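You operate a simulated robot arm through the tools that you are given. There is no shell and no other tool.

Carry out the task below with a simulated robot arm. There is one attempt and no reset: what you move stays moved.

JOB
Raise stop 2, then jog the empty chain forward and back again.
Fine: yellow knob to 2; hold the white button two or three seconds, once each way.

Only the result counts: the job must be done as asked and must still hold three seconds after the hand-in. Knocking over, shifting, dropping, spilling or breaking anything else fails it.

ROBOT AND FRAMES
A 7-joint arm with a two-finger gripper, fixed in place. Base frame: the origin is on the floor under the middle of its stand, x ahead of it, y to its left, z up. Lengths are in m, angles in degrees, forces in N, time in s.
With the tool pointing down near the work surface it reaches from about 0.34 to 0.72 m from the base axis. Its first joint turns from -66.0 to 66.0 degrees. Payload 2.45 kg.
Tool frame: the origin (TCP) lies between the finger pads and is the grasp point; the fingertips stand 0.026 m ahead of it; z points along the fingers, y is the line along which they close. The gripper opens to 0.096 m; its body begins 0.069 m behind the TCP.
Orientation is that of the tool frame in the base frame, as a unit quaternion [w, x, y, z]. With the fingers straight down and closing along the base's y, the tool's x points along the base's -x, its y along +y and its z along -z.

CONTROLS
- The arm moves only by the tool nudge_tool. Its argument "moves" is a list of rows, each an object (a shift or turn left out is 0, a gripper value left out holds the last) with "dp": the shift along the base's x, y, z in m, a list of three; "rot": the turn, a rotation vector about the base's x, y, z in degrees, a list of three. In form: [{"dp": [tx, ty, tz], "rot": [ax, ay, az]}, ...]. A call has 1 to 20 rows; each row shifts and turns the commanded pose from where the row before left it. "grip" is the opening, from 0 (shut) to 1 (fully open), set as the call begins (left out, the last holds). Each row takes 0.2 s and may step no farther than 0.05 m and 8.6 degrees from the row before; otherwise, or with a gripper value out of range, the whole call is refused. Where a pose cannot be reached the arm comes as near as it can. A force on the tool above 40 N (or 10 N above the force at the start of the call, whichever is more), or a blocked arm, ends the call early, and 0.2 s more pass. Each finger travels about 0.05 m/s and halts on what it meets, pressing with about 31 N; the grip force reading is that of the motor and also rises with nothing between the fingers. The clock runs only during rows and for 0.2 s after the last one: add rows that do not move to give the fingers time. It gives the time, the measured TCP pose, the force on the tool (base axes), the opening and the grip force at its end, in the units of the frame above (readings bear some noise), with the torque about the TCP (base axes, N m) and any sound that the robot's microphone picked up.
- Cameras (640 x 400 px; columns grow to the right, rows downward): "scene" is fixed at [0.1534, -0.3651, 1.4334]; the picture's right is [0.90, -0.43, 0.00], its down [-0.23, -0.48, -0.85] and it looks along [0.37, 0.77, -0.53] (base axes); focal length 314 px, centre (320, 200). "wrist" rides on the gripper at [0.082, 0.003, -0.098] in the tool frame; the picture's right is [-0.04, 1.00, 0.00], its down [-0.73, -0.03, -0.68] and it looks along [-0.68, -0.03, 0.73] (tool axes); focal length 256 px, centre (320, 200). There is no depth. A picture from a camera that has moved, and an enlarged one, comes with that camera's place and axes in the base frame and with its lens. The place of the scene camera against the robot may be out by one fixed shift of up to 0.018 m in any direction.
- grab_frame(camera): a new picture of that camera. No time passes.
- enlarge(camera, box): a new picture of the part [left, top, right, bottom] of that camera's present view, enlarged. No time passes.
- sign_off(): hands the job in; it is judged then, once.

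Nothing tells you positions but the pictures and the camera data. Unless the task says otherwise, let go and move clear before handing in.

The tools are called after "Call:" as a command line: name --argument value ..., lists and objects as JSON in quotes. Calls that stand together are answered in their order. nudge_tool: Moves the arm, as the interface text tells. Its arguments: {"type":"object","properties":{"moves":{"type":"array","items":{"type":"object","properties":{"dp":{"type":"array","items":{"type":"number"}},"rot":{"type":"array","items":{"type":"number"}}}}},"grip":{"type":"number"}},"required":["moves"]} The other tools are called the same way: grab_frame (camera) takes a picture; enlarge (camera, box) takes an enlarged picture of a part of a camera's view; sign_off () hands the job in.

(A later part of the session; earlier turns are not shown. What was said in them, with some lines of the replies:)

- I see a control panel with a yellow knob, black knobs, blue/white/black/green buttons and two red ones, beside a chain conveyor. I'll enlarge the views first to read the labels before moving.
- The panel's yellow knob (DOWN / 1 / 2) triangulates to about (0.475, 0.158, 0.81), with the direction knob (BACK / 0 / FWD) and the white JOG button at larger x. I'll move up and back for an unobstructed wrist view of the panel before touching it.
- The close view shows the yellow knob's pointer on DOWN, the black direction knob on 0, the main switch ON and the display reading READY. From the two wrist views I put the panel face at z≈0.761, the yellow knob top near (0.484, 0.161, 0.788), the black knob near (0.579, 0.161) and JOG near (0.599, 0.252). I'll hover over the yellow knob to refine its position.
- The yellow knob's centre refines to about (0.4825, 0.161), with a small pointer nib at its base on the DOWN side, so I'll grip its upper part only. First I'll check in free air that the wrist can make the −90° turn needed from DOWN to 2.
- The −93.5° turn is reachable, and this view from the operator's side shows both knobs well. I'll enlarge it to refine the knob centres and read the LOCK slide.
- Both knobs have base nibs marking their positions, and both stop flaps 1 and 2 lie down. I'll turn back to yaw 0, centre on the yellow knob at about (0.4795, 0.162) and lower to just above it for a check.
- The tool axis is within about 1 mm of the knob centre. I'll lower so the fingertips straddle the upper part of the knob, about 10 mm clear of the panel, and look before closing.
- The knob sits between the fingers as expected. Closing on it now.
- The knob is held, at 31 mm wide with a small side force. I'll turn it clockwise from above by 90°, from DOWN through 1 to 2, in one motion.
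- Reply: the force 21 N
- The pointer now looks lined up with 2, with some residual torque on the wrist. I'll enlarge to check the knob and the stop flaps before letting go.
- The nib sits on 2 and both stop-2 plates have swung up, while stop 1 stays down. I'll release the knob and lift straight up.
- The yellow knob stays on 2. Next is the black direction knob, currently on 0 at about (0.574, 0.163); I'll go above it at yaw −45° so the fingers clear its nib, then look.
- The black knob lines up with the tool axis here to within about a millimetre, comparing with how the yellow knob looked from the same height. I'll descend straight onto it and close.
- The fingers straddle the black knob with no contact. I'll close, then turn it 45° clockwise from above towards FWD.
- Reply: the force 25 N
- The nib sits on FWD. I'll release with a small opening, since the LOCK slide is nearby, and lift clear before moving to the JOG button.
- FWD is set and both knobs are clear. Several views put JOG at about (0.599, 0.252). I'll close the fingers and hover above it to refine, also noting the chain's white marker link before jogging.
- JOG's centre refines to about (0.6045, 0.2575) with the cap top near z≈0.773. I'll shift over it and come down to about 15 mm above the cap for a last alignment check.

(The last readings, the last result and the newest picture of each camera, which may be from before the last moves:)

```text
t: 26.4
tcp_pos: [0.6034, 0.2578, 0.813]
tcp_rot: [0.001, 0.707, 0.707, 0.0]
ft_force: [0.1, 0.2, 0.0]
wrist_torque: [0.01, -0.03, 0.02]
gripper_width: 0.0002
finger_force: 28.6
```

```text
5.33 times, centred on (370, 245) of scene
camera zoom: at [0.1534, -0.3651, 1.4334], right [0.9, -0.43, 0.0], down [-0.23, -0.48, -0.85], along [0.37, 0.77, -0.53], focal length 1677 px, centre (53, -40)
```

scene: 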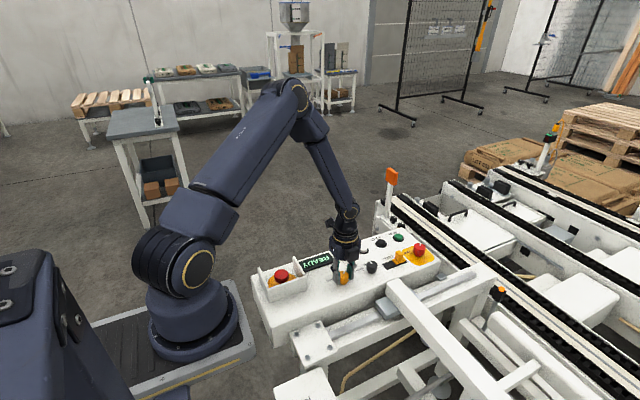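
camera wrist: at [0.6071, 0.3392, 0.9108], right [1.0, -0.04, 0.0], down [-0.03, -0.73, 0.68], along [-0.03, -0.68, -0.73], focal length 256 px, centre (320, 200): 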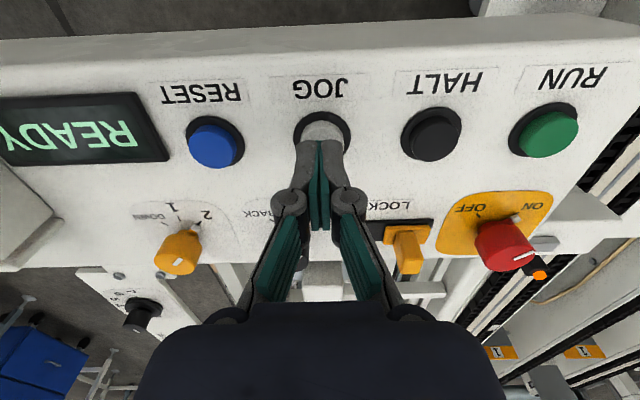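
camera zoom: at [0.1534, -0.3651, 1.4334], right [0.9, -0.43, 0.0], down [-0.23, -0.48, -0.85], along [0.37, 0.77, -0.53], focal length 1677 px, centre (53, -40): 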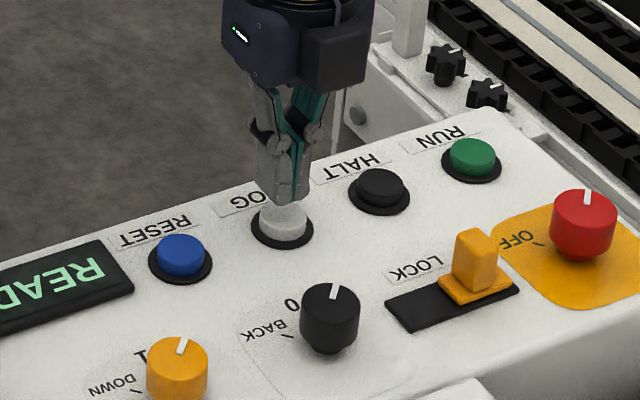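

Alignment is good to about 1 mm. I'll come down another 10 mm, still above the cap, and check the gap in the scene view.

Call:
nudge_tool --moves '[{"dp": [0.001, 0, -0.005]}, {"dp": [0, 0, -0.005]}, {"dp": [0, 0, 0]}, {"dp": [0, 0, 0]}]'

Call:
enlarge --camera "scene" --box '[330, 225, 380, 265]'

Call:
enlarge --camera "wrist" --box '[260, 100, 380, 175]'

Call:
enlarge --camera "scene" --box '[270, 245, 350, 285]'

```text
t: 27.4
tcp_pos: [0.6045, 0.2565, 0.8028]
tcp_rot: [0.0, 0.707, 0.707, 0.0]
ft_force: [0.0, 0.2, -0.2]
wrist_torque: [0.01, 0.01, 0.02]
gripper_width: 0.0
finger_force: 29.0
```

```text
10.00 times, centred on (355, 245) of scene
camera zoom: at [0.1534, -0.3651, 1.4334], right [0.9, -0.43, 0.0], down [-0.23, -0.48, -0.85], along [0.37, 0.77, -0.53], focal length 3144 px, centre (-30, -250)
```

zoom: 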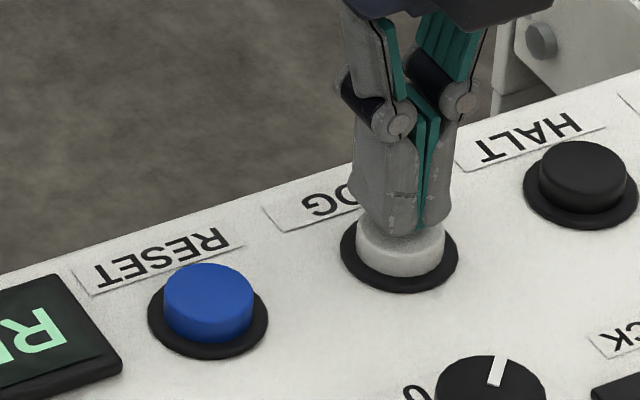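

```text
5.33 times, centred on (320, 138) of wrist
camera zoom: at [0.6078, 0.3385, 0.9008], right [1.0, -0.04, 0.0], down [-0.03, -0.73, 0.68], along [-0.03, -0.68, -0.73], focal length 1365 px, centre (320, 533)
```

zoom: 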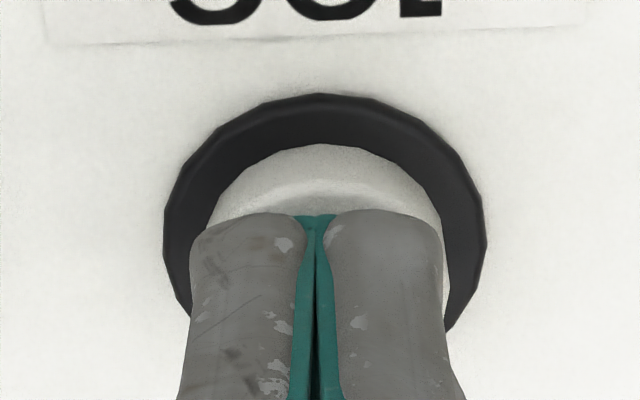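

```text
8.00 times, centred on (310, 265) of scene
camera zoom: at [0.1534, -0.3651, 1.4334], right [0.9, -0.43, 0.0], down [-0.23, -0.48, -0.85], along [0.37, 0.77, -0.53], focal length 2516 px, centre (400, -320)
```

zoom: 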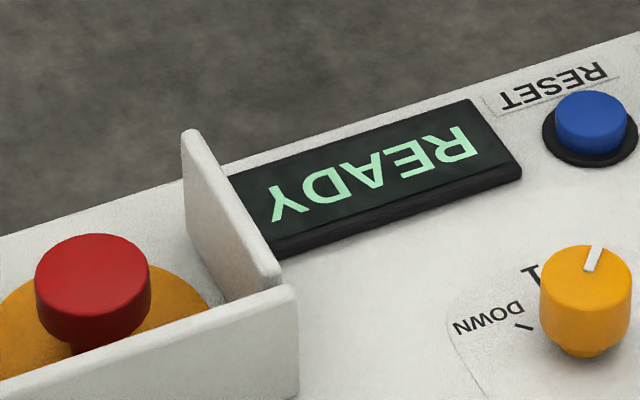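

The fingertips are roughly 4–6 mm above the JOG cap with no force. I'll press down in 2 mm steps and read force, sound and the display.

Call:
nudge_tool --moves '[{"dp": [0, 0, -0.003]}, {"dp": [0, 0, -0.002]}, {"dp": [0, 0, -0.002]}, {"dp": [0, 0, -0.002]}]'

Call:
enlarge --camera "scene" --box '[270, 220, 400, 290]'

Call:
grab_frame --camera "wrist"

```text
t: 28.4
tcp_pos: [0.6045, 0.257, 0.7937]
tcp_rot: [-0.001, 0.707, 0.707, 0.001]
ft_force: [-0.2, 0.1, 3.4]
wrist_torque: [-0.03, 0.01, 0.01]
gripper_width: 0.006
finger_force: 28.6
heard: click
```

```text
4.92 times, centred on (335, 255) of scene
camera zoom: at [0.1533, -0.3651, 1.4334], right [0.9, -0.43, 0.0], down [-0.23, -0.48, -0.85], along [0.37, 0.77, -0.53], focal length 1548 px, centre (246, -71)
```

zoom: 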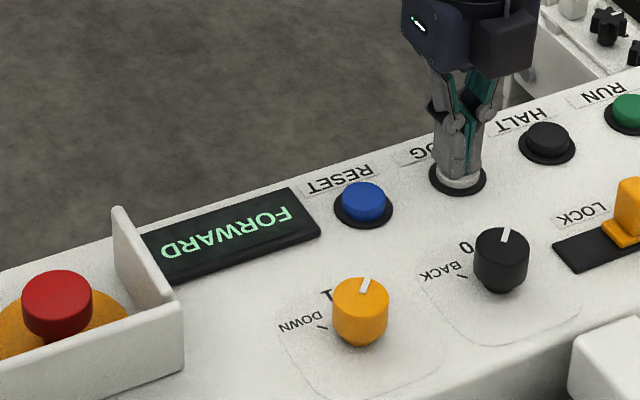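

```text
taken
camera wrist: at [0.6081, 0.3391, 0.8916], right [1.0, -0.04, 0.0], down [-0.03, -0.73, 0.68], along [-0.03, -0.68, -0.73], focal length 256 px, centre (320, 200)
```

wrist: 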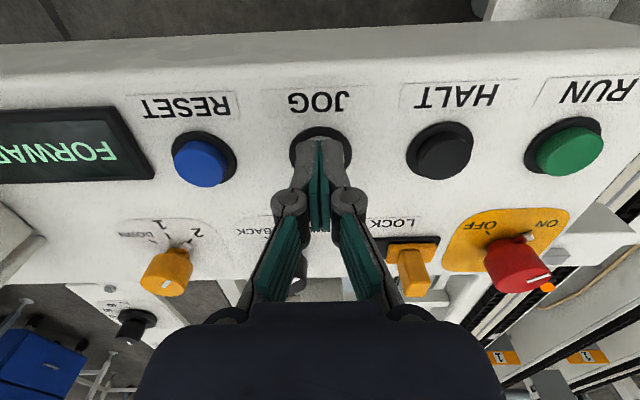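

The button clicked and the display reads FORWARD, with a light 3.4 N press about 0.2–0.6 s old. I'll hold for another 2 s and then lift cleanly in the same call.

Call:
nudge_tool --moves '[{"dp": [0, 0, -0.001]}, {"dp": [0, 0, 0]}, {"dp": [0, 0, 0]}, {"dp": [0, 0, 0]}, {"dp": [0, 0, 0]}, {"dp": [0, 0, 0]}, {"dp": [0, 0, 0]}, {"dp": [0, 0, 0]}, {"dp": [0, 0, 0]}, {"dp": [0, 0, 0]}, {"dp": [0, 0, 0.02]}, {"dp": [0, 0, 0.03]}, {"dp": [0, 0, 0.03]}, {"dp": [0, 0, 0.03]}, {"dp": [0, 0, 0]}]'

Call:
grab_frame --camera "wrist"

Call:
enlarge --camera "scene" --box '[270, 220, 400, 290]'

Call:
enlarge --camera "scene" --box '[400, 180, 640, 340]'

```text
t: 31.6
tcp_pos: [0.6058, 0.2591, 0.9037]
tcp_rot: [0.0, 0.707, 0.708, 0.001]
ft_force: [-0.6, 0.8, 0.2]
wrist_torque: [-0.03, 0.01, -0.02]
gripper_width: 0.0001
finger_force: 28.5
```

```text
taken
camera wrist: at [0.6084, 0.3411, 1.0012], right [1.0, -0.04, 0.0], down [-0.03, -0.73, 0.68], along [-0.03, -0.68, -0.73], focal length 256 px, centre (320, 200)
```

wrist: 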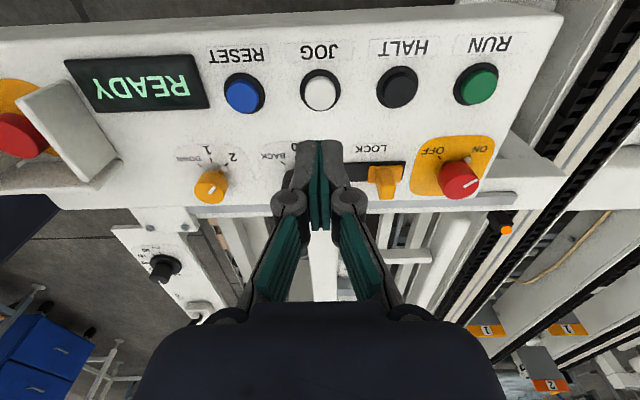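

```text
4.92 times, centred on (335, 255) of scene
camera zoom: at [0.1534, -0.3651, 1.4334], right [0.9, -0.43, 0.0], down [-0.23, -0.48, -0.85], along [0.37, 0.77, -0.53], focal length 1548 px, centre (246, -71)
```

zoom: 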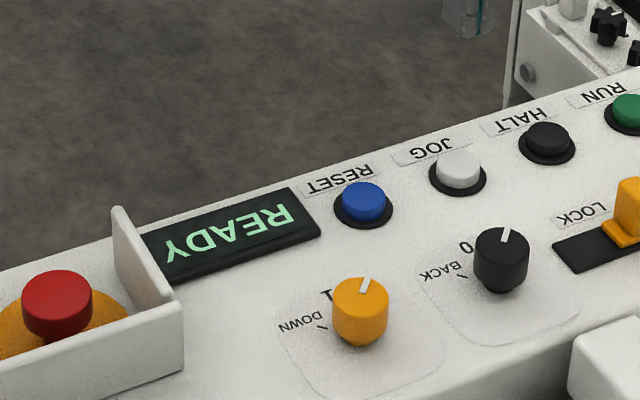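

```text
2.50 times, centred on (520, 260) of scene
camera zoom: at [0.1534, -0.3651, 1.4334], right [0.9, -0.43, 0.0], down [-0.23, -0.48, -0.85], along [0.37, 0.77, -0.53], focal length 786 px, centre (-180, 50)
```

zoom: 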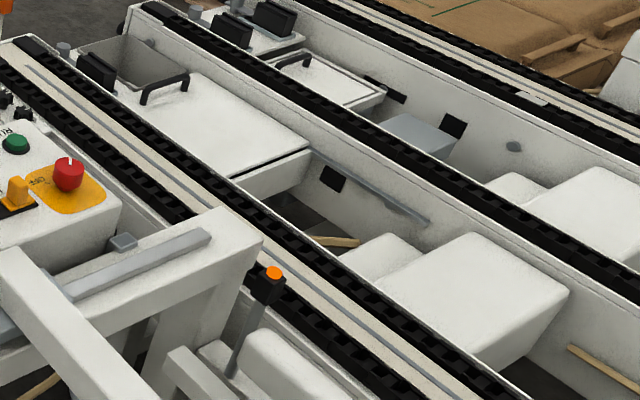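

The forward jog is done: the chain's white marker moved along the rail and the display is back to READY. Now I'll return above the black knob with the fingers open to turn it to BACK.

Call:
nudge_tool --moves '[{"dp": [-0.0105, -0.031, 0]}, {"dp": [-0.0105, -0.031, 0]}, {"dp": [-0.01, -0.0315, 0]}, {"dp": [0, 0, 0]}, {"dp": [0, 0, 0]}]' --grip 0.5

Call:
grab_frame --camera "wrist"

Call:
enlarge --camera "wrist" --box '[240, 40, 400, 140]'

```text
t: 32.8
tcp_pos: [0.5744, 0.1628, 0.9029]
tcp_rot: [0.0, 0.707, 0.707, 0.0]
ft_force: [-0.1, 0.2, 1.0]
wrist_torque: [-0.01, 0.0, 0.03]
gripper_width: 0.0481
finger_force: 0.1
```

```text
taken
camera wrist: at [0.5769, 0.244, 1.001], right [1.0, -0.04, 0.0], down [-0.03, -0.73, 0.68], along [-0.03, -0.68, -0.73], focal length 256 px, centre (320, 200)
```

wrist: 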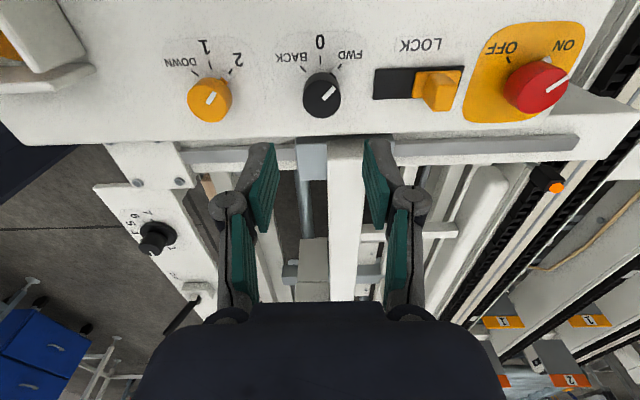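

```text
4.00 times, centred on (320, 90) of wrist
camera zoom: at [0.5769, 0.244, 1.001], right [1.0, -0.04, 0.0], down [-0.03, -0.73, 0.68], along [-0.03, -0.68, -0.73], focal length 1024 px, centre (320, 640)
```

zoom: 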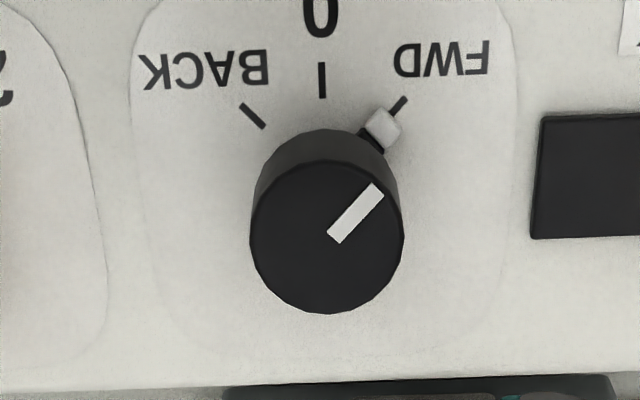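

The knob is about 1.4 mm to +x of the tool axis, so I'll correct that while descending, then close on it.

Call:
nudge_tool --moves '[{"dp": [0.0013, 0, -0.03]}, {"dp": [0, 0, -0.03]}, {"dp": [0, 0, -0.02]}, {"dp": [0, 0, -0.014]}, {"dp": [0, 0, -0.008]}, {"dp": [0, 0, 0]}, {"dp": [0, 0, 0]}]'

Call:
grab_frame --camera "wrist"

```text
t: 34.4
tcp_pos: [0.5748, 0.1638, 0.8005]
tcp_rot: [0.001, 0.707, 0.707, 0.0]
ft_force: [-0.3, -0.1, -0.4]
wrist_torque: [-0.01, -0.01, -0.02]
gripper_width: 0.0482
finger_force: 0.0
```

```text
taken
camera wrist: at [0.5783, 0.2454, 0.8993], right [1.0, -0.04, 0.0], down [-0.03, -0.73, 0.68], along [-0.03, -0.68, -0.73], focal length 256 px, centre (320, 200)
```

wrist: 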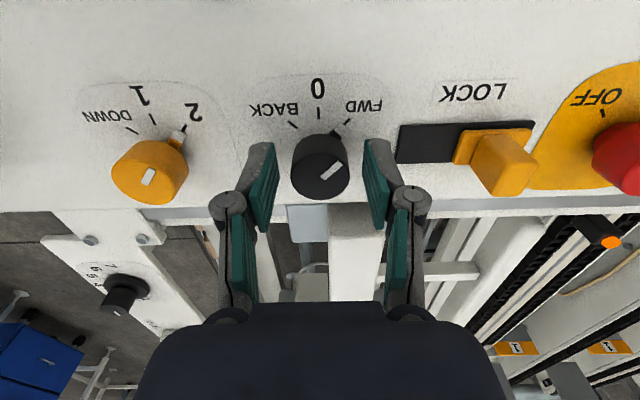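

The knob is centred between the fingers. I'll close and, if the grip reads normal, turn 90° counter-clockwise through 0 to BACK.

Call:
nudge_tool --moves '[{"dp": [0, 0, 0]}, {"dp": [0, 0, 0]}, {"dp": [0, 0, 0]}, {"dp": [0, 0, 0]}]' --grip 0.15

Call:
nudge_tool --moves '[{"rot": [0, 0, 8.2]}, {"rot": [0, 0, 8.2]}, {"rot": [0, 0, 8.2]}, {"rot": [0, 0, 8.2]}, {"rot": [0, 0, 8.2]}, {"rot": [0, 0, 8.2]}, {"rot": [0, 0, 8.2]}, {"rot": [0, 0, 8.2]}, {"rot": [0, 0, 8.2]}, {"rot": [0, 0, 8.2]}, {"rot": [0, 0, 8.2]}, {"dp": [0, 0, 0]}]'

Call:
grab_frame --camera "wrist"

Call:
enlarge --camera "wrist" --box '[240, 60, 400, 160]'

Call:
enlarge --camera "scene" --box '[260, 220, 440, 320]'

```text
t: 35.4
tcp_pos: [0.5754, 0.1647, 0.8024]
tcp_rot: [0.0, 0.707, 0.707, 0.0]
ft_force: [0.7, -0.2, -1.5]
wrist_torque: [0.04, -0.03, 0.02]
gripper_width: 0.0312
finger_force: 44.7
```

```text
t: 36.7
tcp_pos: [0.5731, 0.1613, 0.8004]
tcp_rot: [-0.005, 0.384, 0.923, -0.003]
ft_force: [-6.2, -1.2, 10.1]
wrist_torque: [-0.36, 0.42, 0.0]
gripper_width: 0.0311
finger_force: 45.1
stopped in row 6: the force on the tool passed its limit at 41 N (the readings are from after the stop); the commanded pose is now the measured one
```

```text
taken
camera wrist: at [0.5196, 0.2237, 0.8995], right [0.74, 0.68, -0.01], down [0.5, -0.54, 0.68], along [0.45, -0.5, -0.74], focal length 256 px, centre (320, 200)
```

wrist: 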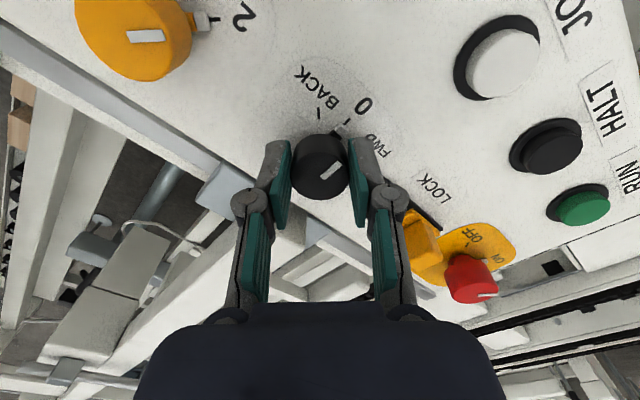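

```text
4.00 times, centred on (320, 110) of wrist
camera zoom: at [0.5196, 0.2237, 0.8995], right [0.74, 0.68, -0.01], down [0.5, -0.54, 0.68], along [0.45, -0.5, -0.74], focal length 1024 px, centre (320, 560)
```

zoom: 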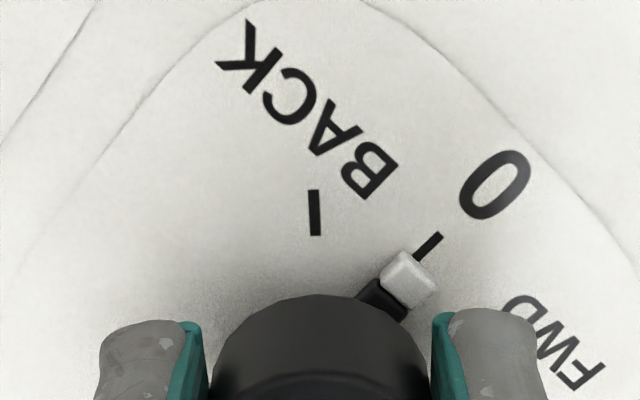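

```text
3.56 times, centred on (350, 270) of scene
camera zoom: at [0.1531, -0.3652, 1.4334], right [0.9, -0.43, 0.0], down [-0.23, -0.48, -0.85], along [0.37, 0.77, -0.53], focal length 1118 px, centre (213, -49)
```

zoom: 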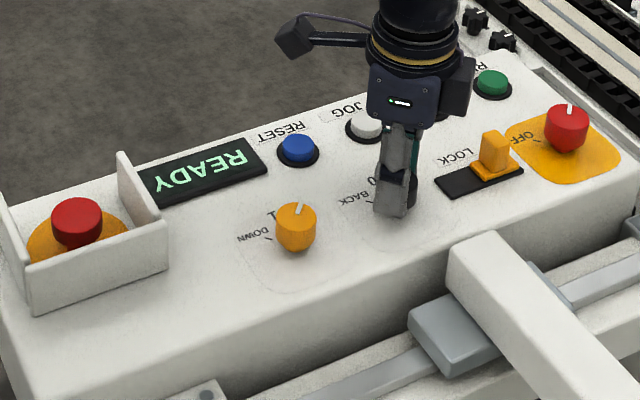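

The turn halted at the 0 detent when the side force reached 41 N, because my turning axis was slightly off the knob's. I'll open the fingers to shed the strain, level the tool, and check centring before continuing.

Call:
nudge_tool --moves '[{"dp": [0, 0, 0]}, {"dp": [0, 0, 0]}, {"dp": [0, 0, 0]}, {"dp": [0, 0, 0], "rot": [0.1, -0.66, 0]}, {"dp": [0, 0, 0]}, {"dp": [0, 0, 0]}]' --grip 0.5

Call:
grab_frame --camera "wrist"

Call:
enlarge --camera "wrist" --box '[240, 110, 400, 210]'

```text
t: 38.1
tcp_pos: [0.5737, 0.1632, 0.8009]
tcp_rot: [0.002, 0.384, 0.923, 0.001]
ft_force: [0.1, -0.3, -0.2]
wrist_torque: [0.0, 0.02, 0.0]
gripper_width: 0.0481
finger_force: 0.0
```

```text
taken
camera wrist: at [0.5188, 0.2233, 0.8982], right [0.74, 0.68, 0.0], down [0.49, -0.54, 0.68], along [0.46, -0.5, -0.73], focal length 256 px, centre (320, 200)
```

wrist: 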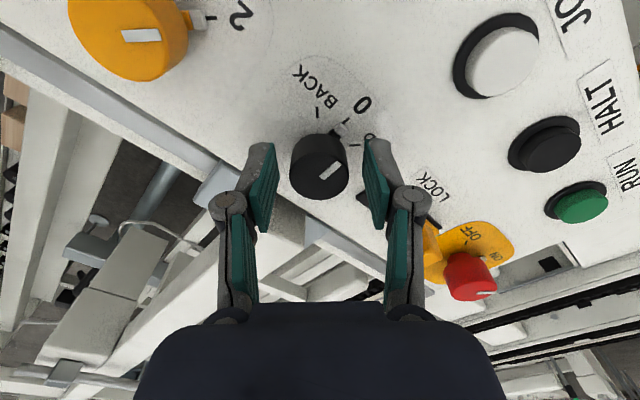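

```text
4.00 times, centred on (320, 160) of wrist
camera zoom: at [0.5188, 0.2233, 0.8982], right [0.74, 0.68, 0.0], down [0.49, -0.54, 0.68], along [0.46, -0.5, -0.73], focal length 1024 px, centre (320, 360)
```

zoom: 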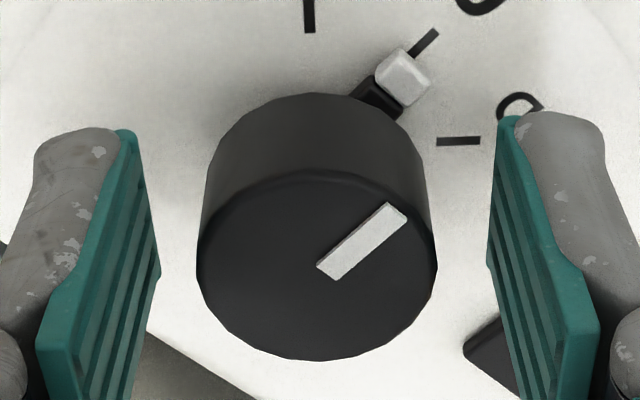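

The tool is unloaded now; comparing grips at the two yaws puts the knob axis near (0.5748, 0.161), about 2 mm off where I was. I'll re-centre there, re-grip, and see how much side force remains.

Call:
nudge_tool --moves '[{"dp": [0.001, -0.002, 0], "rot": [0, 0.15, 0]}, {"dp": [0, 0, 0]}, {"dp": [0, 0, 0]}]'

Call:
enlarge --camera "wrist" --box '[240, 110, 400, 210]'

Call:
nudge_tool --moves '[{"dp": [0, 0, 0]}, {"dp": [0, 0, 0]}, {"dp": [0, 0, 0]}, {"dp": [0, 0, 0]}]' --grip 0.15

```text
t: 38.9
tcp_pos: [0.5754, 0.1614, 0.8002]
tcp_rot: [0.001, 0.384, 0.923, 0.0]
ft_force: [0.3, -0.2, 0.7]
wrist_torque: [0.01, -0.02, 0.01]
gripper_width: 0.0479
finger_force: 0.0
```

```text
4.00 times, centred on (320, 160) of wrist
camera zoom: at [0.5202, 0.2216, 0.8983], right [0.74, 0.68, 0.0], down [0.49, -0.54, 0.68], along [0.46, -0.5, -0.73], focal length 1024 px, centre (320, 360)
```

zoom: 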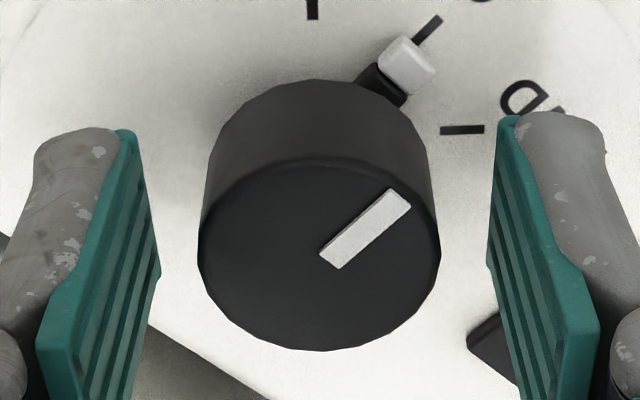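

```text
t: 39.9
tcp_pos: [0.5755, 0.1608, 0.8008]
tcp_rot: [0.002, 0.384, 0.924, 0.0]
ft_force: [-0.1, -0.1, 0.4]
wrist_torque: [-0.02, 0.06, 0.03]
gripper_width: 0.0311
finger_force: 45.1
```

The re-grip gives practically no side force. Turning another 45° to BACK, a bit slower.

Call:
nudge_tool --moves '[{"rot": [0, 0, 6.5]}, {"rot": [0, 0, 6.5]}, {"rot": [0, 0, 6.5]}, {"rot": [0, 0, 6.5]}, {"rot": [0, 0, 6.5]}, {"rot": [0, 0, 6.5]}, {"rot": [0, 0, 6.5]}, {"dp": [0, 0, 0]}]'

Call:
grab_frame --camera "wrist"

Call:
enlarge --camera "wrist" --box '[240, 60, 400, 160]'

Call:
enlarge --camera "scene" --box '[260, 220, 440, 320]'

```text
t: 41.7
tcp_pos: [0.5751, 0.1618, 0.8016]
tcp_rot: [0.0, -0.003, 1.0, 0.001]
ft_force: [-1.6, -3.6, -0.8]
wrist_torque: [0.03, -0.25, -0.59]
gripper_width: 0.0311
finger_force: 45.1
```

```text
taken
camera wrist: at [0.494, 0.1645, 0.8984], right [0.04, 1.0, 0.0], down [0.73, -0.03, 0.68], along [0.68, -0.02, -0.73], focal length 256 px, centre (320, 200)
```

wrist: 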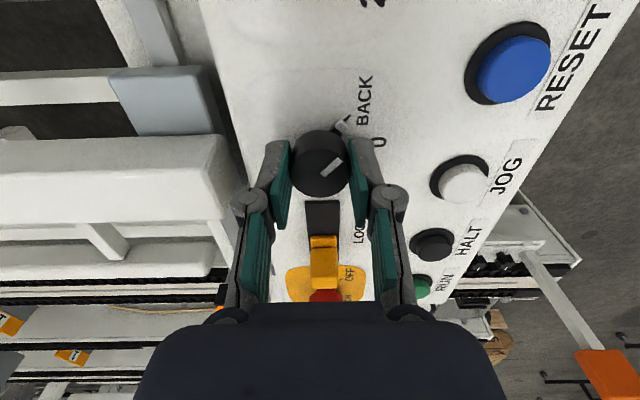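

```text
4.00 times, centred on (320, 110) of wrist
camera zoom: at [0.494, 0.1645, 0.8984], right [0.04, 1.0, 0.0], down [0.73, -0.03, 0.68], along [0.68, -0.02, -0.73], focal length 1024 px, centre (320, 560)
```

zoom: 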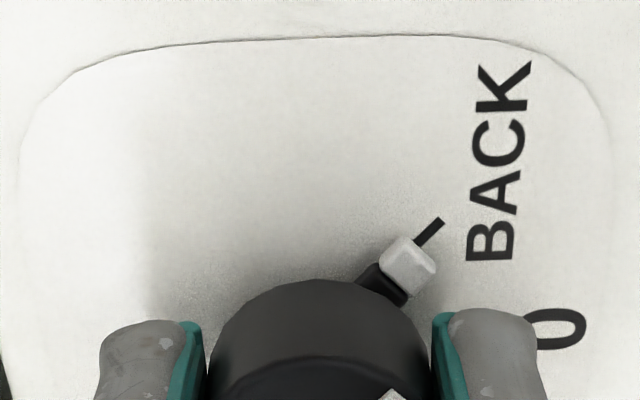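

```text
3.56 times, centred on (350, 270) of scene
camera zoom: at [0.1534, -0.3652, 1.4334], right [0.9, -0.43, 0.0], down [-0.23, -0.48, -0.85], along [0.37, 0.77, -0.53], focal length 1118 px, centre (213, -49)
```

zoom: 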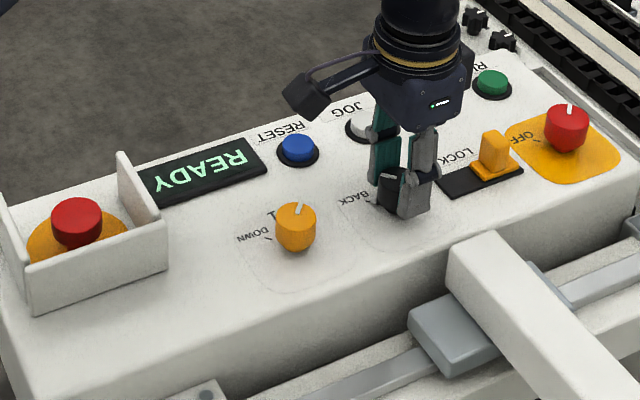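

The nib sits on BACK. I'll release and lift, keeping the opening small because of the nearby beam.

Call:
nudge_tool --moves '[{"dp": [0, 0, 0]}, {"dp": [0, 0, 0]}, {"dp": [0, 0, 0]}, {"dp": [0, 0, 0.015]}, {"dp": [0, 0, 0.02]}, {"dp": [0, 0, 0.03]}, {"dp": [0, 0, 0.035]}, {"dp": [0, 0, 0]}, {"dp": [0, 0, 0]}]' --grip 0.46

Call:
enlarge --camera "wrist" --box '[200, 0, 440, 150]'

Call:
enlarge --camera "scene" --box '[260, 220, 440, 320]'

```text
t: 43.7
tcp_pos: [0.5765, 0.161, 0.9004]
tcp_rot: [0.001, -0.003, 1.0, 0.0]
ft_force: [0.2, 0.0, -0.9]
wrist_torque: [-0.01, 0.04, 0.03]
gripper_width: 0.0442
finger_force: 0.0
```

```text
2.67 times, centred on (320, 75) of wrist
camera zoom: at [0.495, 0.1635, 0.9984], right [0.04, 1.0, 0.0], down [0.73, -0.03, 0.68], along [0.68, -0.02, -0.73], focal length 683 px, centre (320, 533)
```

zoom: 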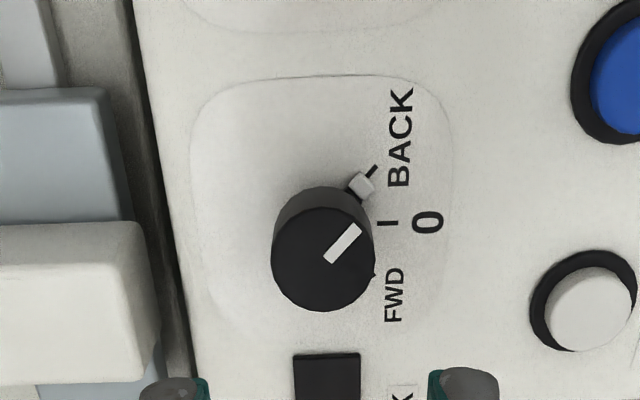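

```text
3.56 times, centred on (350, 270) of scene
camera zoom: at [0.1534, -0.3651, 1.4334], right [0.9, -0.43, 0.0], down [-0.23, -0.48, -0.85], along [0.37, 0.77, -0.53], focal length 1118 px, centre (213, -49)
```

zoom: 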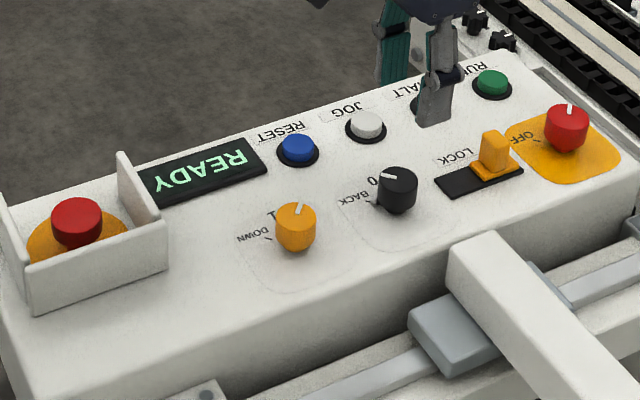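

BACK is set and the yellow knob is still on 2. Now I'll close the fingers and go back above JOG.

Call:
nudge_tool --moves '[{"dp": [0.0095, 0.032, 0]}, {"dp": [0.0095, 0.032, 0]}, {"dp": [0.0095, 0.032, 0]}, {"dp": [0, 0, -0.03]}, {"dp": [0, 0, -0.03]}, {"dp": [0, 0, -0.025]}, {"dp": [0, 0, 0]}, {"dp": [0, 0, 0]}]' --grip 0

Call:
grab_frame --camera "wrist"

Call:
enlarge --camera "wrist" --box '[240, 90, 400, 190]'

Call:
enlarge --camera "scene" --box '[330, 220, 380, 260]'

```text
t: 45.5
tcp_pos: [0.6039, 0.2561, 0.8156]
tcp_rot: [0.001, -0.003, 1.0, 0.001]
ft_force: [-0.3, 0.1, 0.3]
wrist_torque: [0.03, 0.0, 0.03]
gripper_width: 0.0003
finger_force: 28.6
```

```text
taken
camera wrist: at [0.5224, 0.2596, 0.9142], right [0.04, 1.0, 0.0], down [0.73, -0.03, 0.68], along [0.68, -0.02, -0.73], focal length 256 px, centre (320, 200)
```

wrist: 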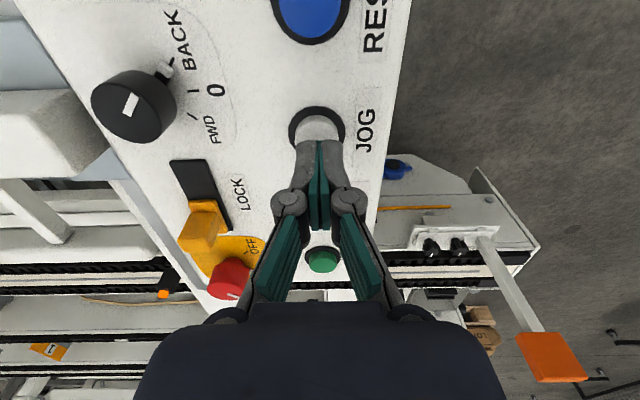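

```text
4.00 times, centred on (320, 140) of wrist
camera zoom: at [0.5224, 0.2596, 0.9142], right [0.04, 1.0, 0.0], down [0.73, -0.03, 0.68], along [0.68, -0.02, -0.73], focal length 1024 px, centre (320, 440)
```

zoom: 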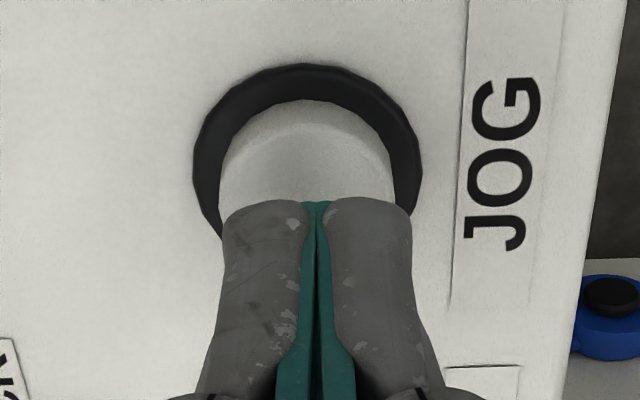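

```text
10.00 times, centred on (355, 240) of scene
camera zoom: at [0.1534, -0.3651, 1.4334], right [0.9, -0.43, 0.0], down [-0.23, -0.48, -0.85], along [0.37, 0.77, -0.53], focal length 3144 px, centre (-30, -200)
```

zoom: 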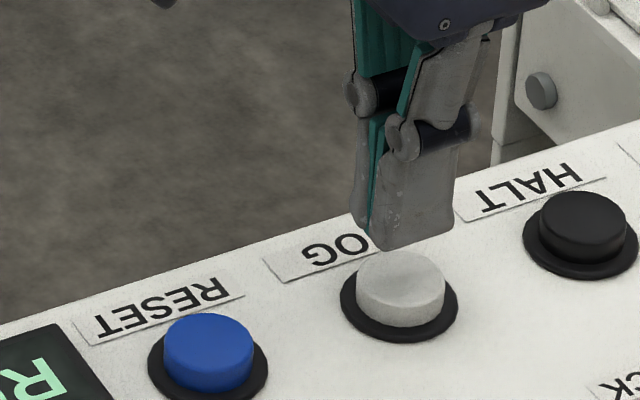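

The fingertips are about 1.7 mm too far to +y and 1 mm short in x, so I'll correct that and stop just above the cap as before.

Call:
nudge_tool --moves '[{"dp": [0.001, -0.0017, -0.006]}, {"dp": [0, 0, -0.0066]}, {"dp": [0, 0, 0]}, {"dp": [0, 0, 0]}]'

Call:
enlarge --camera "scene" --box '[330, 220, 380, 260]'

Call:
enlarge --camera "scene" --box '[400, 180, 640, 340]'

```text
t: 46.5
tcp_pos: [0.6048, 0.2537, 0.8038]
tcp_rot: [0.001, -0.003, 1.0, 0.001]
ft_force: [0.1, -0.5, -0.2]
wrist_torque: [0.0, 0.01, -0.05]
gripper_width: 0.0
finger_force: 28.4
```

```text
10.00 times, centred on (355, 240) of scene
camera zoom: at [0.1534, -0.3651, 1.4334], right [0.9, -0.43, 0.0], down [-0.23, -0.48, -0.85], along [0.37, 0.77, -0.53], focal length 3144 px, centre (-30, -200)
```

zoom: 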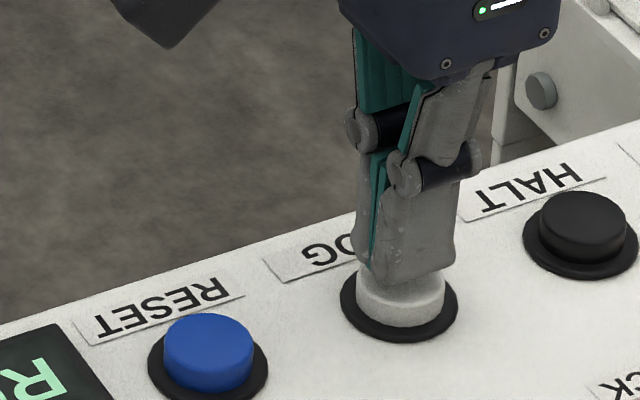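

```text
2.50 times, centred on (520, 260) of scene
camera zoom: at [0.1534, -0.3651, 1.4334], right [0.9, -0.43, 0.0], down [-0.23, -0.48, -0.85], along [0.37, 0.77, -0.53], focal length 786 px, centre (-180, 50)
```

zoom: 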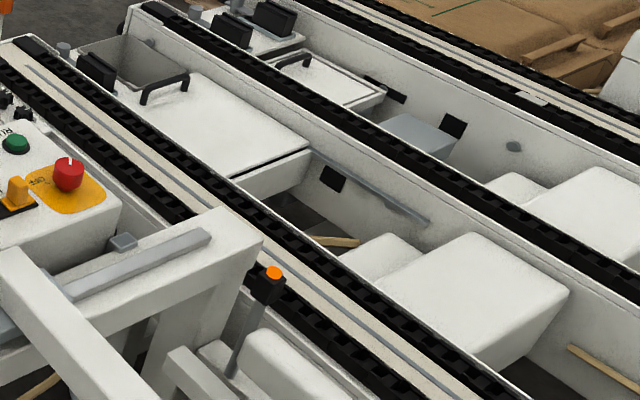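

The tips are centred just above the JOG cap with no force. I'll press with the same steps as last time and check the display.

Call:
nudge_tool --moves '[{"dp": [0, 0, -0.003]}, {"dp": [0, 0, -0.002]}, {"dp": [0, 0, -0.002]}, {"dp": [0, 0, -0.002]}]'

Call:
enlarge --camera "scene" --box '[270, 220, 400, 290]'

Call:
enlarge --camera "scene" --box '[400, 180, 640, 340]'

```text
t: 47.5
tcp_pos: [0.6054, 0.2565, 0.7942]
tcp_rot: [0.001, -0.003, 1.0, 0.001]
ft_force: [1.0, -0.4, 3.2]
wrist_torque: [-0.07, 0.01, 0.02]
gripper_width: 0.0057
finger_force: 28.3
heard: click
```

```text
4.92 times, centred on (335, 255) of scene
camera zoom: at [0.1533, -0.3651, 1.4334], right [0.9, -0.43, 0.0], down [-0.23, -0.48, -0.85], along [0.37, 0.77, -0.53], focal length 1548 px, centre (246, -71)
```

zoom: 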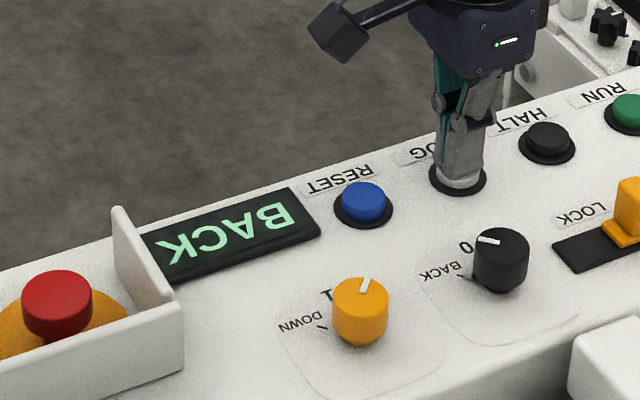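

```text
2.50 times, centred on (520, 260) of scene
camera zoom: at [0.1533, -0.3651, 1.4334], right [0.9, -0.43, 0.0], down [-0.23, -0.48, -0.85], along [0.37, 0.77, -0.53], focal length 786 px, centre (-180, 50)
```

zoom: 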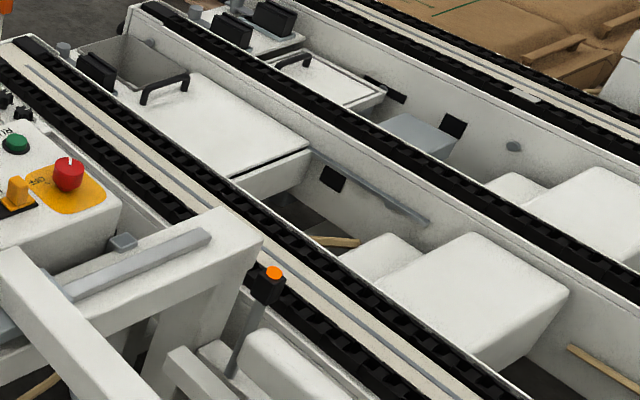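

The display reads BACK and the marker link has just begun moving back. I'll hold 2 s more, the same as the forward jog, and lift away in the same call.

Call:
nudge_tool --moves '[{"dp": [0, 0, -0.001]}, {"dp": [0, 0, 0]}, {"dp": [0, 0, 0]}, {"dp": [0, 0, 0]}, {"dp": [0, 0, 0]}, {"dp": [0, 0, 0]}, {"dp": [0, 0, 0]}, {"dp": [0, 0, 0]}, {"dp": [0, 0, 0]}, {"dp": [0, 0, 0]}, {"dp": [0, 0, 0.02]}, {"dp": [0, 0, 0.03]}, {"dp": [0, 0, 0.03]}, {"dp": [0, 0, 0.03]}, {"dp": [0, 0, 0]}]'

Call:
grab_frame --camera "wrist"

Call:
enlarge --camera "scene" --box '[270, 220, 400, 290]'

Call:
enlarge --camera "scene" --box '[400, 180, 640, 340]'

```text
t: 50.7
tcp_pos: [0.6052, 0.256, 0.9022]
tcp_rot: [0.001, -0.003, 1.0, 0.001]
ft_force: [-0.4, 0.1, -0.8]
wrist_torque: [-0.01, -0.02, 0.0]
gripper_width: 0.0001
finger_force: 28.3
```

```text
taken
camera wrist: at [0.5228, 0.2577, 1.0], right [0.04, 1.0, 0.0], down [0.73, -0.03, 0.68], along [0.68, -0.02, -0.73], focal length 256 px, centre (320, 200)
```

wrist: 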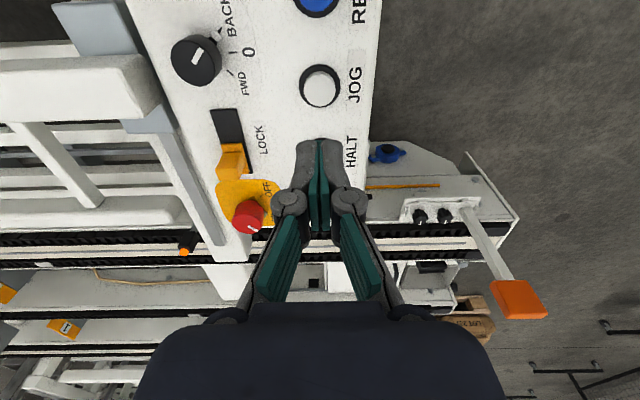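

```text
4.92 times, centred on (335, 255) of scene
camera zoom: at [0.1534, -0.3651, 1.4334], right [0.9, -0.43, 0.0], down [-0.23, -0.48, -0.85], along [0.37, 0.77, -0.53], focal length 1548 px, centre (246, -71)
```

zoom: 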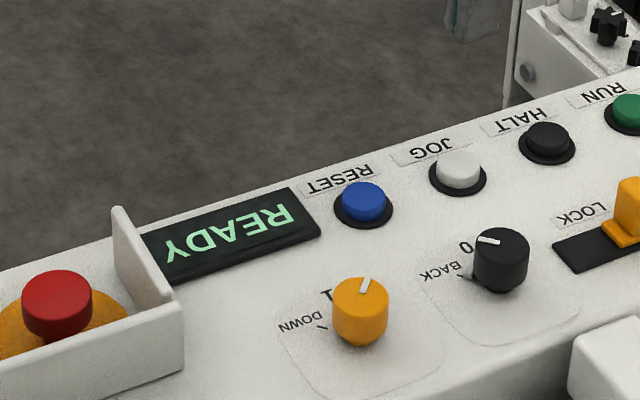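

```text
2.50 times, centred on (520, 260) of scene
camera zoom: at [0.1534, -0.3651, 1.4334], right [0.9, -0.43, 0.0], down [-0.23, -0.48, -0.85], along [0.37, 0.77, -0.53], focal length 786 px, centre (-180, 50)
```

zoom: 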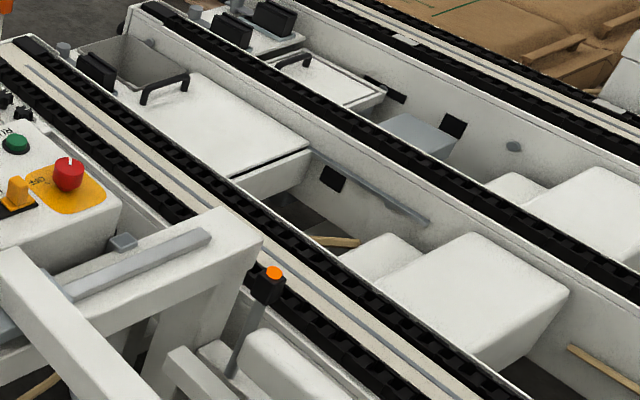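

The marker link is back about where it started and the display reads READY, so both jogs are done. I'll raise the arm clear towards its starting pose and check stop 2 and the whole panel before handing in.

Call:
nudge_tool --moves '[{"dp": [0, 0, 0.04]}, {"dp": [0, 0, 0.04]}, {"dp": [0, 0, 0.04]}, {"dp": [-0.03, -0.025, 0.02]}, {"dp": [-0.03, -0.025, 0.02]}, {"dp": [-0.03, -0.025, 0.02]}, {"dp": [-0.03, -0.025, 0.02]}, {"dp": [-0.03, -0.03, 0.02]}, {"dp": [-0.03, -0.03, 0]}, {"dp": [0, -0.025, 0]}, {"dp": [0, 0, 0]}, {"dp": [0, 0, 0]}]'

Call:
grab_frame --camera "wrist"

Call:
grab_frame --camera "scene"

Call:
enlarge --camera "wrist" --box '[320, 0, 500, 112]'

Call:
enlarge --camera "wrist" --box '[0, 180, 320, 380]'

Call:
enlarge --camera "scene" --box '[240, 210, 460, 350]'

```text
t: 53.3
tcp_pos: [0.4252, 0.0719, 1.1243]
tcp_rot: [0.001, -0.002, 1.0, 0.001]
ft_force: [0.7, 0.1, -0.4]
wrist_torque: [-0.03, -0.01, -0.03]
gripper_width: 0.0002
finger_force: 28.5
```

```text
taken
camera wrist: at [0.3435, 0.0738, 1.2214], right [0.04, 1.0, 0.0], down [0.73, -0.03, 0.68], along [0.68, -0.02, -0.73], focal length 256 px, centre (320, 200)
```

wrist: 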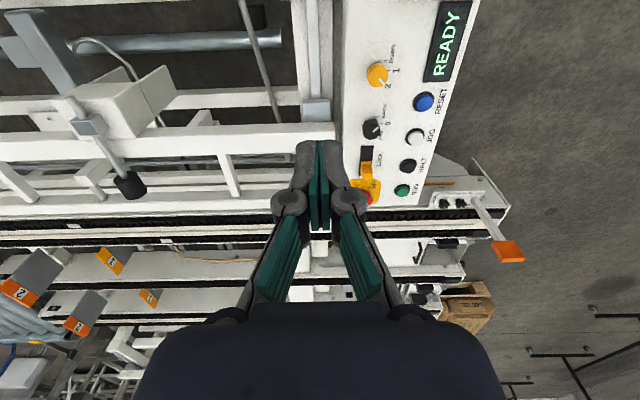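

```text
taken
```

scene: 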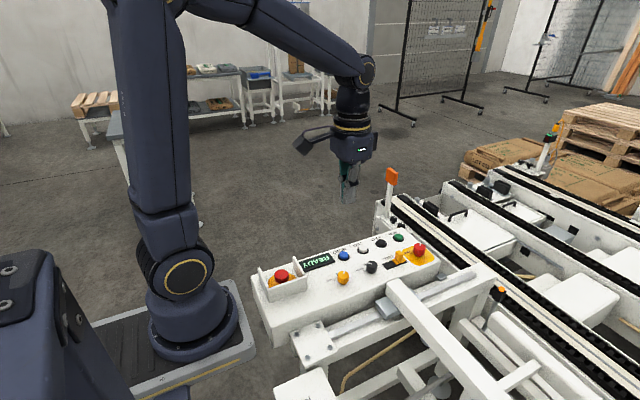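

```text
3.56 times, centred on (410, 56) of wrist
camera zoom: at [0.3435, 0.0738, 1.2214], right [0.04, 1.0, 0.0], down [0.73, -0.03, 0.68], along [0.68, -0.02, -0.73], focal length 910 px, centre (0, 712)
```

zoom: 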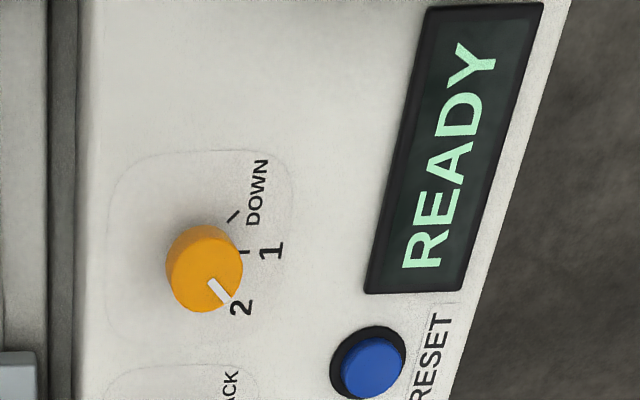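

```text
2.00 times, centred on (160, 280) of wrist
camera zoom: at [0.3435, 0.0738, 1.2214], right [0.04, 1.0, 0.0], down [0.73, -0.03, 0.68], along [0.68, -0.02, -0.73], focal length 512 px, centre (640, 40)
```

zoom: 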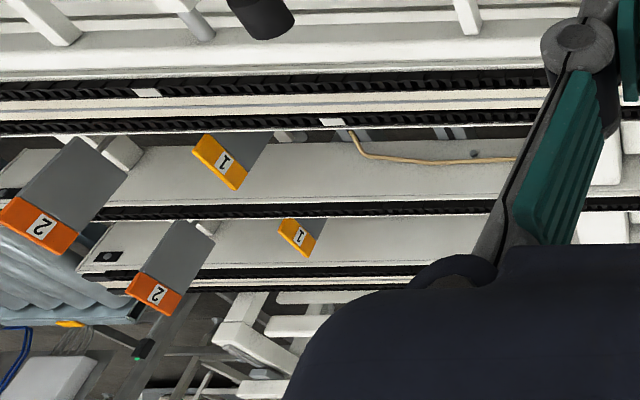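

```text
2.86 times, centred on (350, 280) of scene
camera zoom: at [0.1533, -0.3651, 1.4334], right [0.9, -0.43, 0.0], down [-0.23, -0.48, -0.85], along [0.37, 0.77, -0.53], focal length 898 px, centre (234, -29)
```

zoom: 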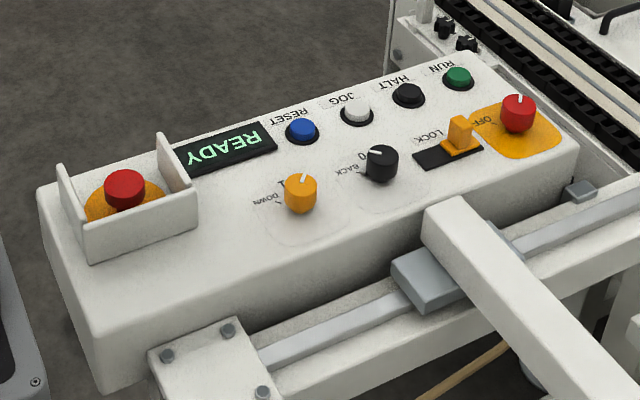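

The yellow knob is on 2 with both stop-2 flaps up and stop 1 down. Both jogs are done, the display shows READY, nothing else has moved and the arm is clear, so I'm handing in. The direction knob is left on BACK, since the job didn't ask for it to go back to 0.

Call:
sign_off

```text
The job is handed in.
```

Stop 2 is raised, and the empty chain has been jogged forward and back again. I've handed the job in but don't have the verdict yet.

- **Stop 2:** the yellow knob is on 2. Both stop-2 flaps are up and stop 1 is down.
- **Forward jog:** I set the black direction knob to FWD and held the white JOG button for a little over 2 seconds. The display read FORWARD and the chain moved.
- **Back jog:** I set the direction knob to BACK and held JOG for about the same time. The display read BACK, and the chain's marker link ended up almost exactly where it started.

While I was turning the direction knob from FWD to BACK, the arm stopped at 0 on its 40 N force limit. My grip was about 2 mm off-centre. I re-gripped and finished the turn without further trouble, and the knob worked normally afterwards.

The direction knob is still on BACK; it was on 0 at the start, and you didn't ask for it to be returned. I didn't touch any other controls. The display reads READY, and the arm is clear of the panel.
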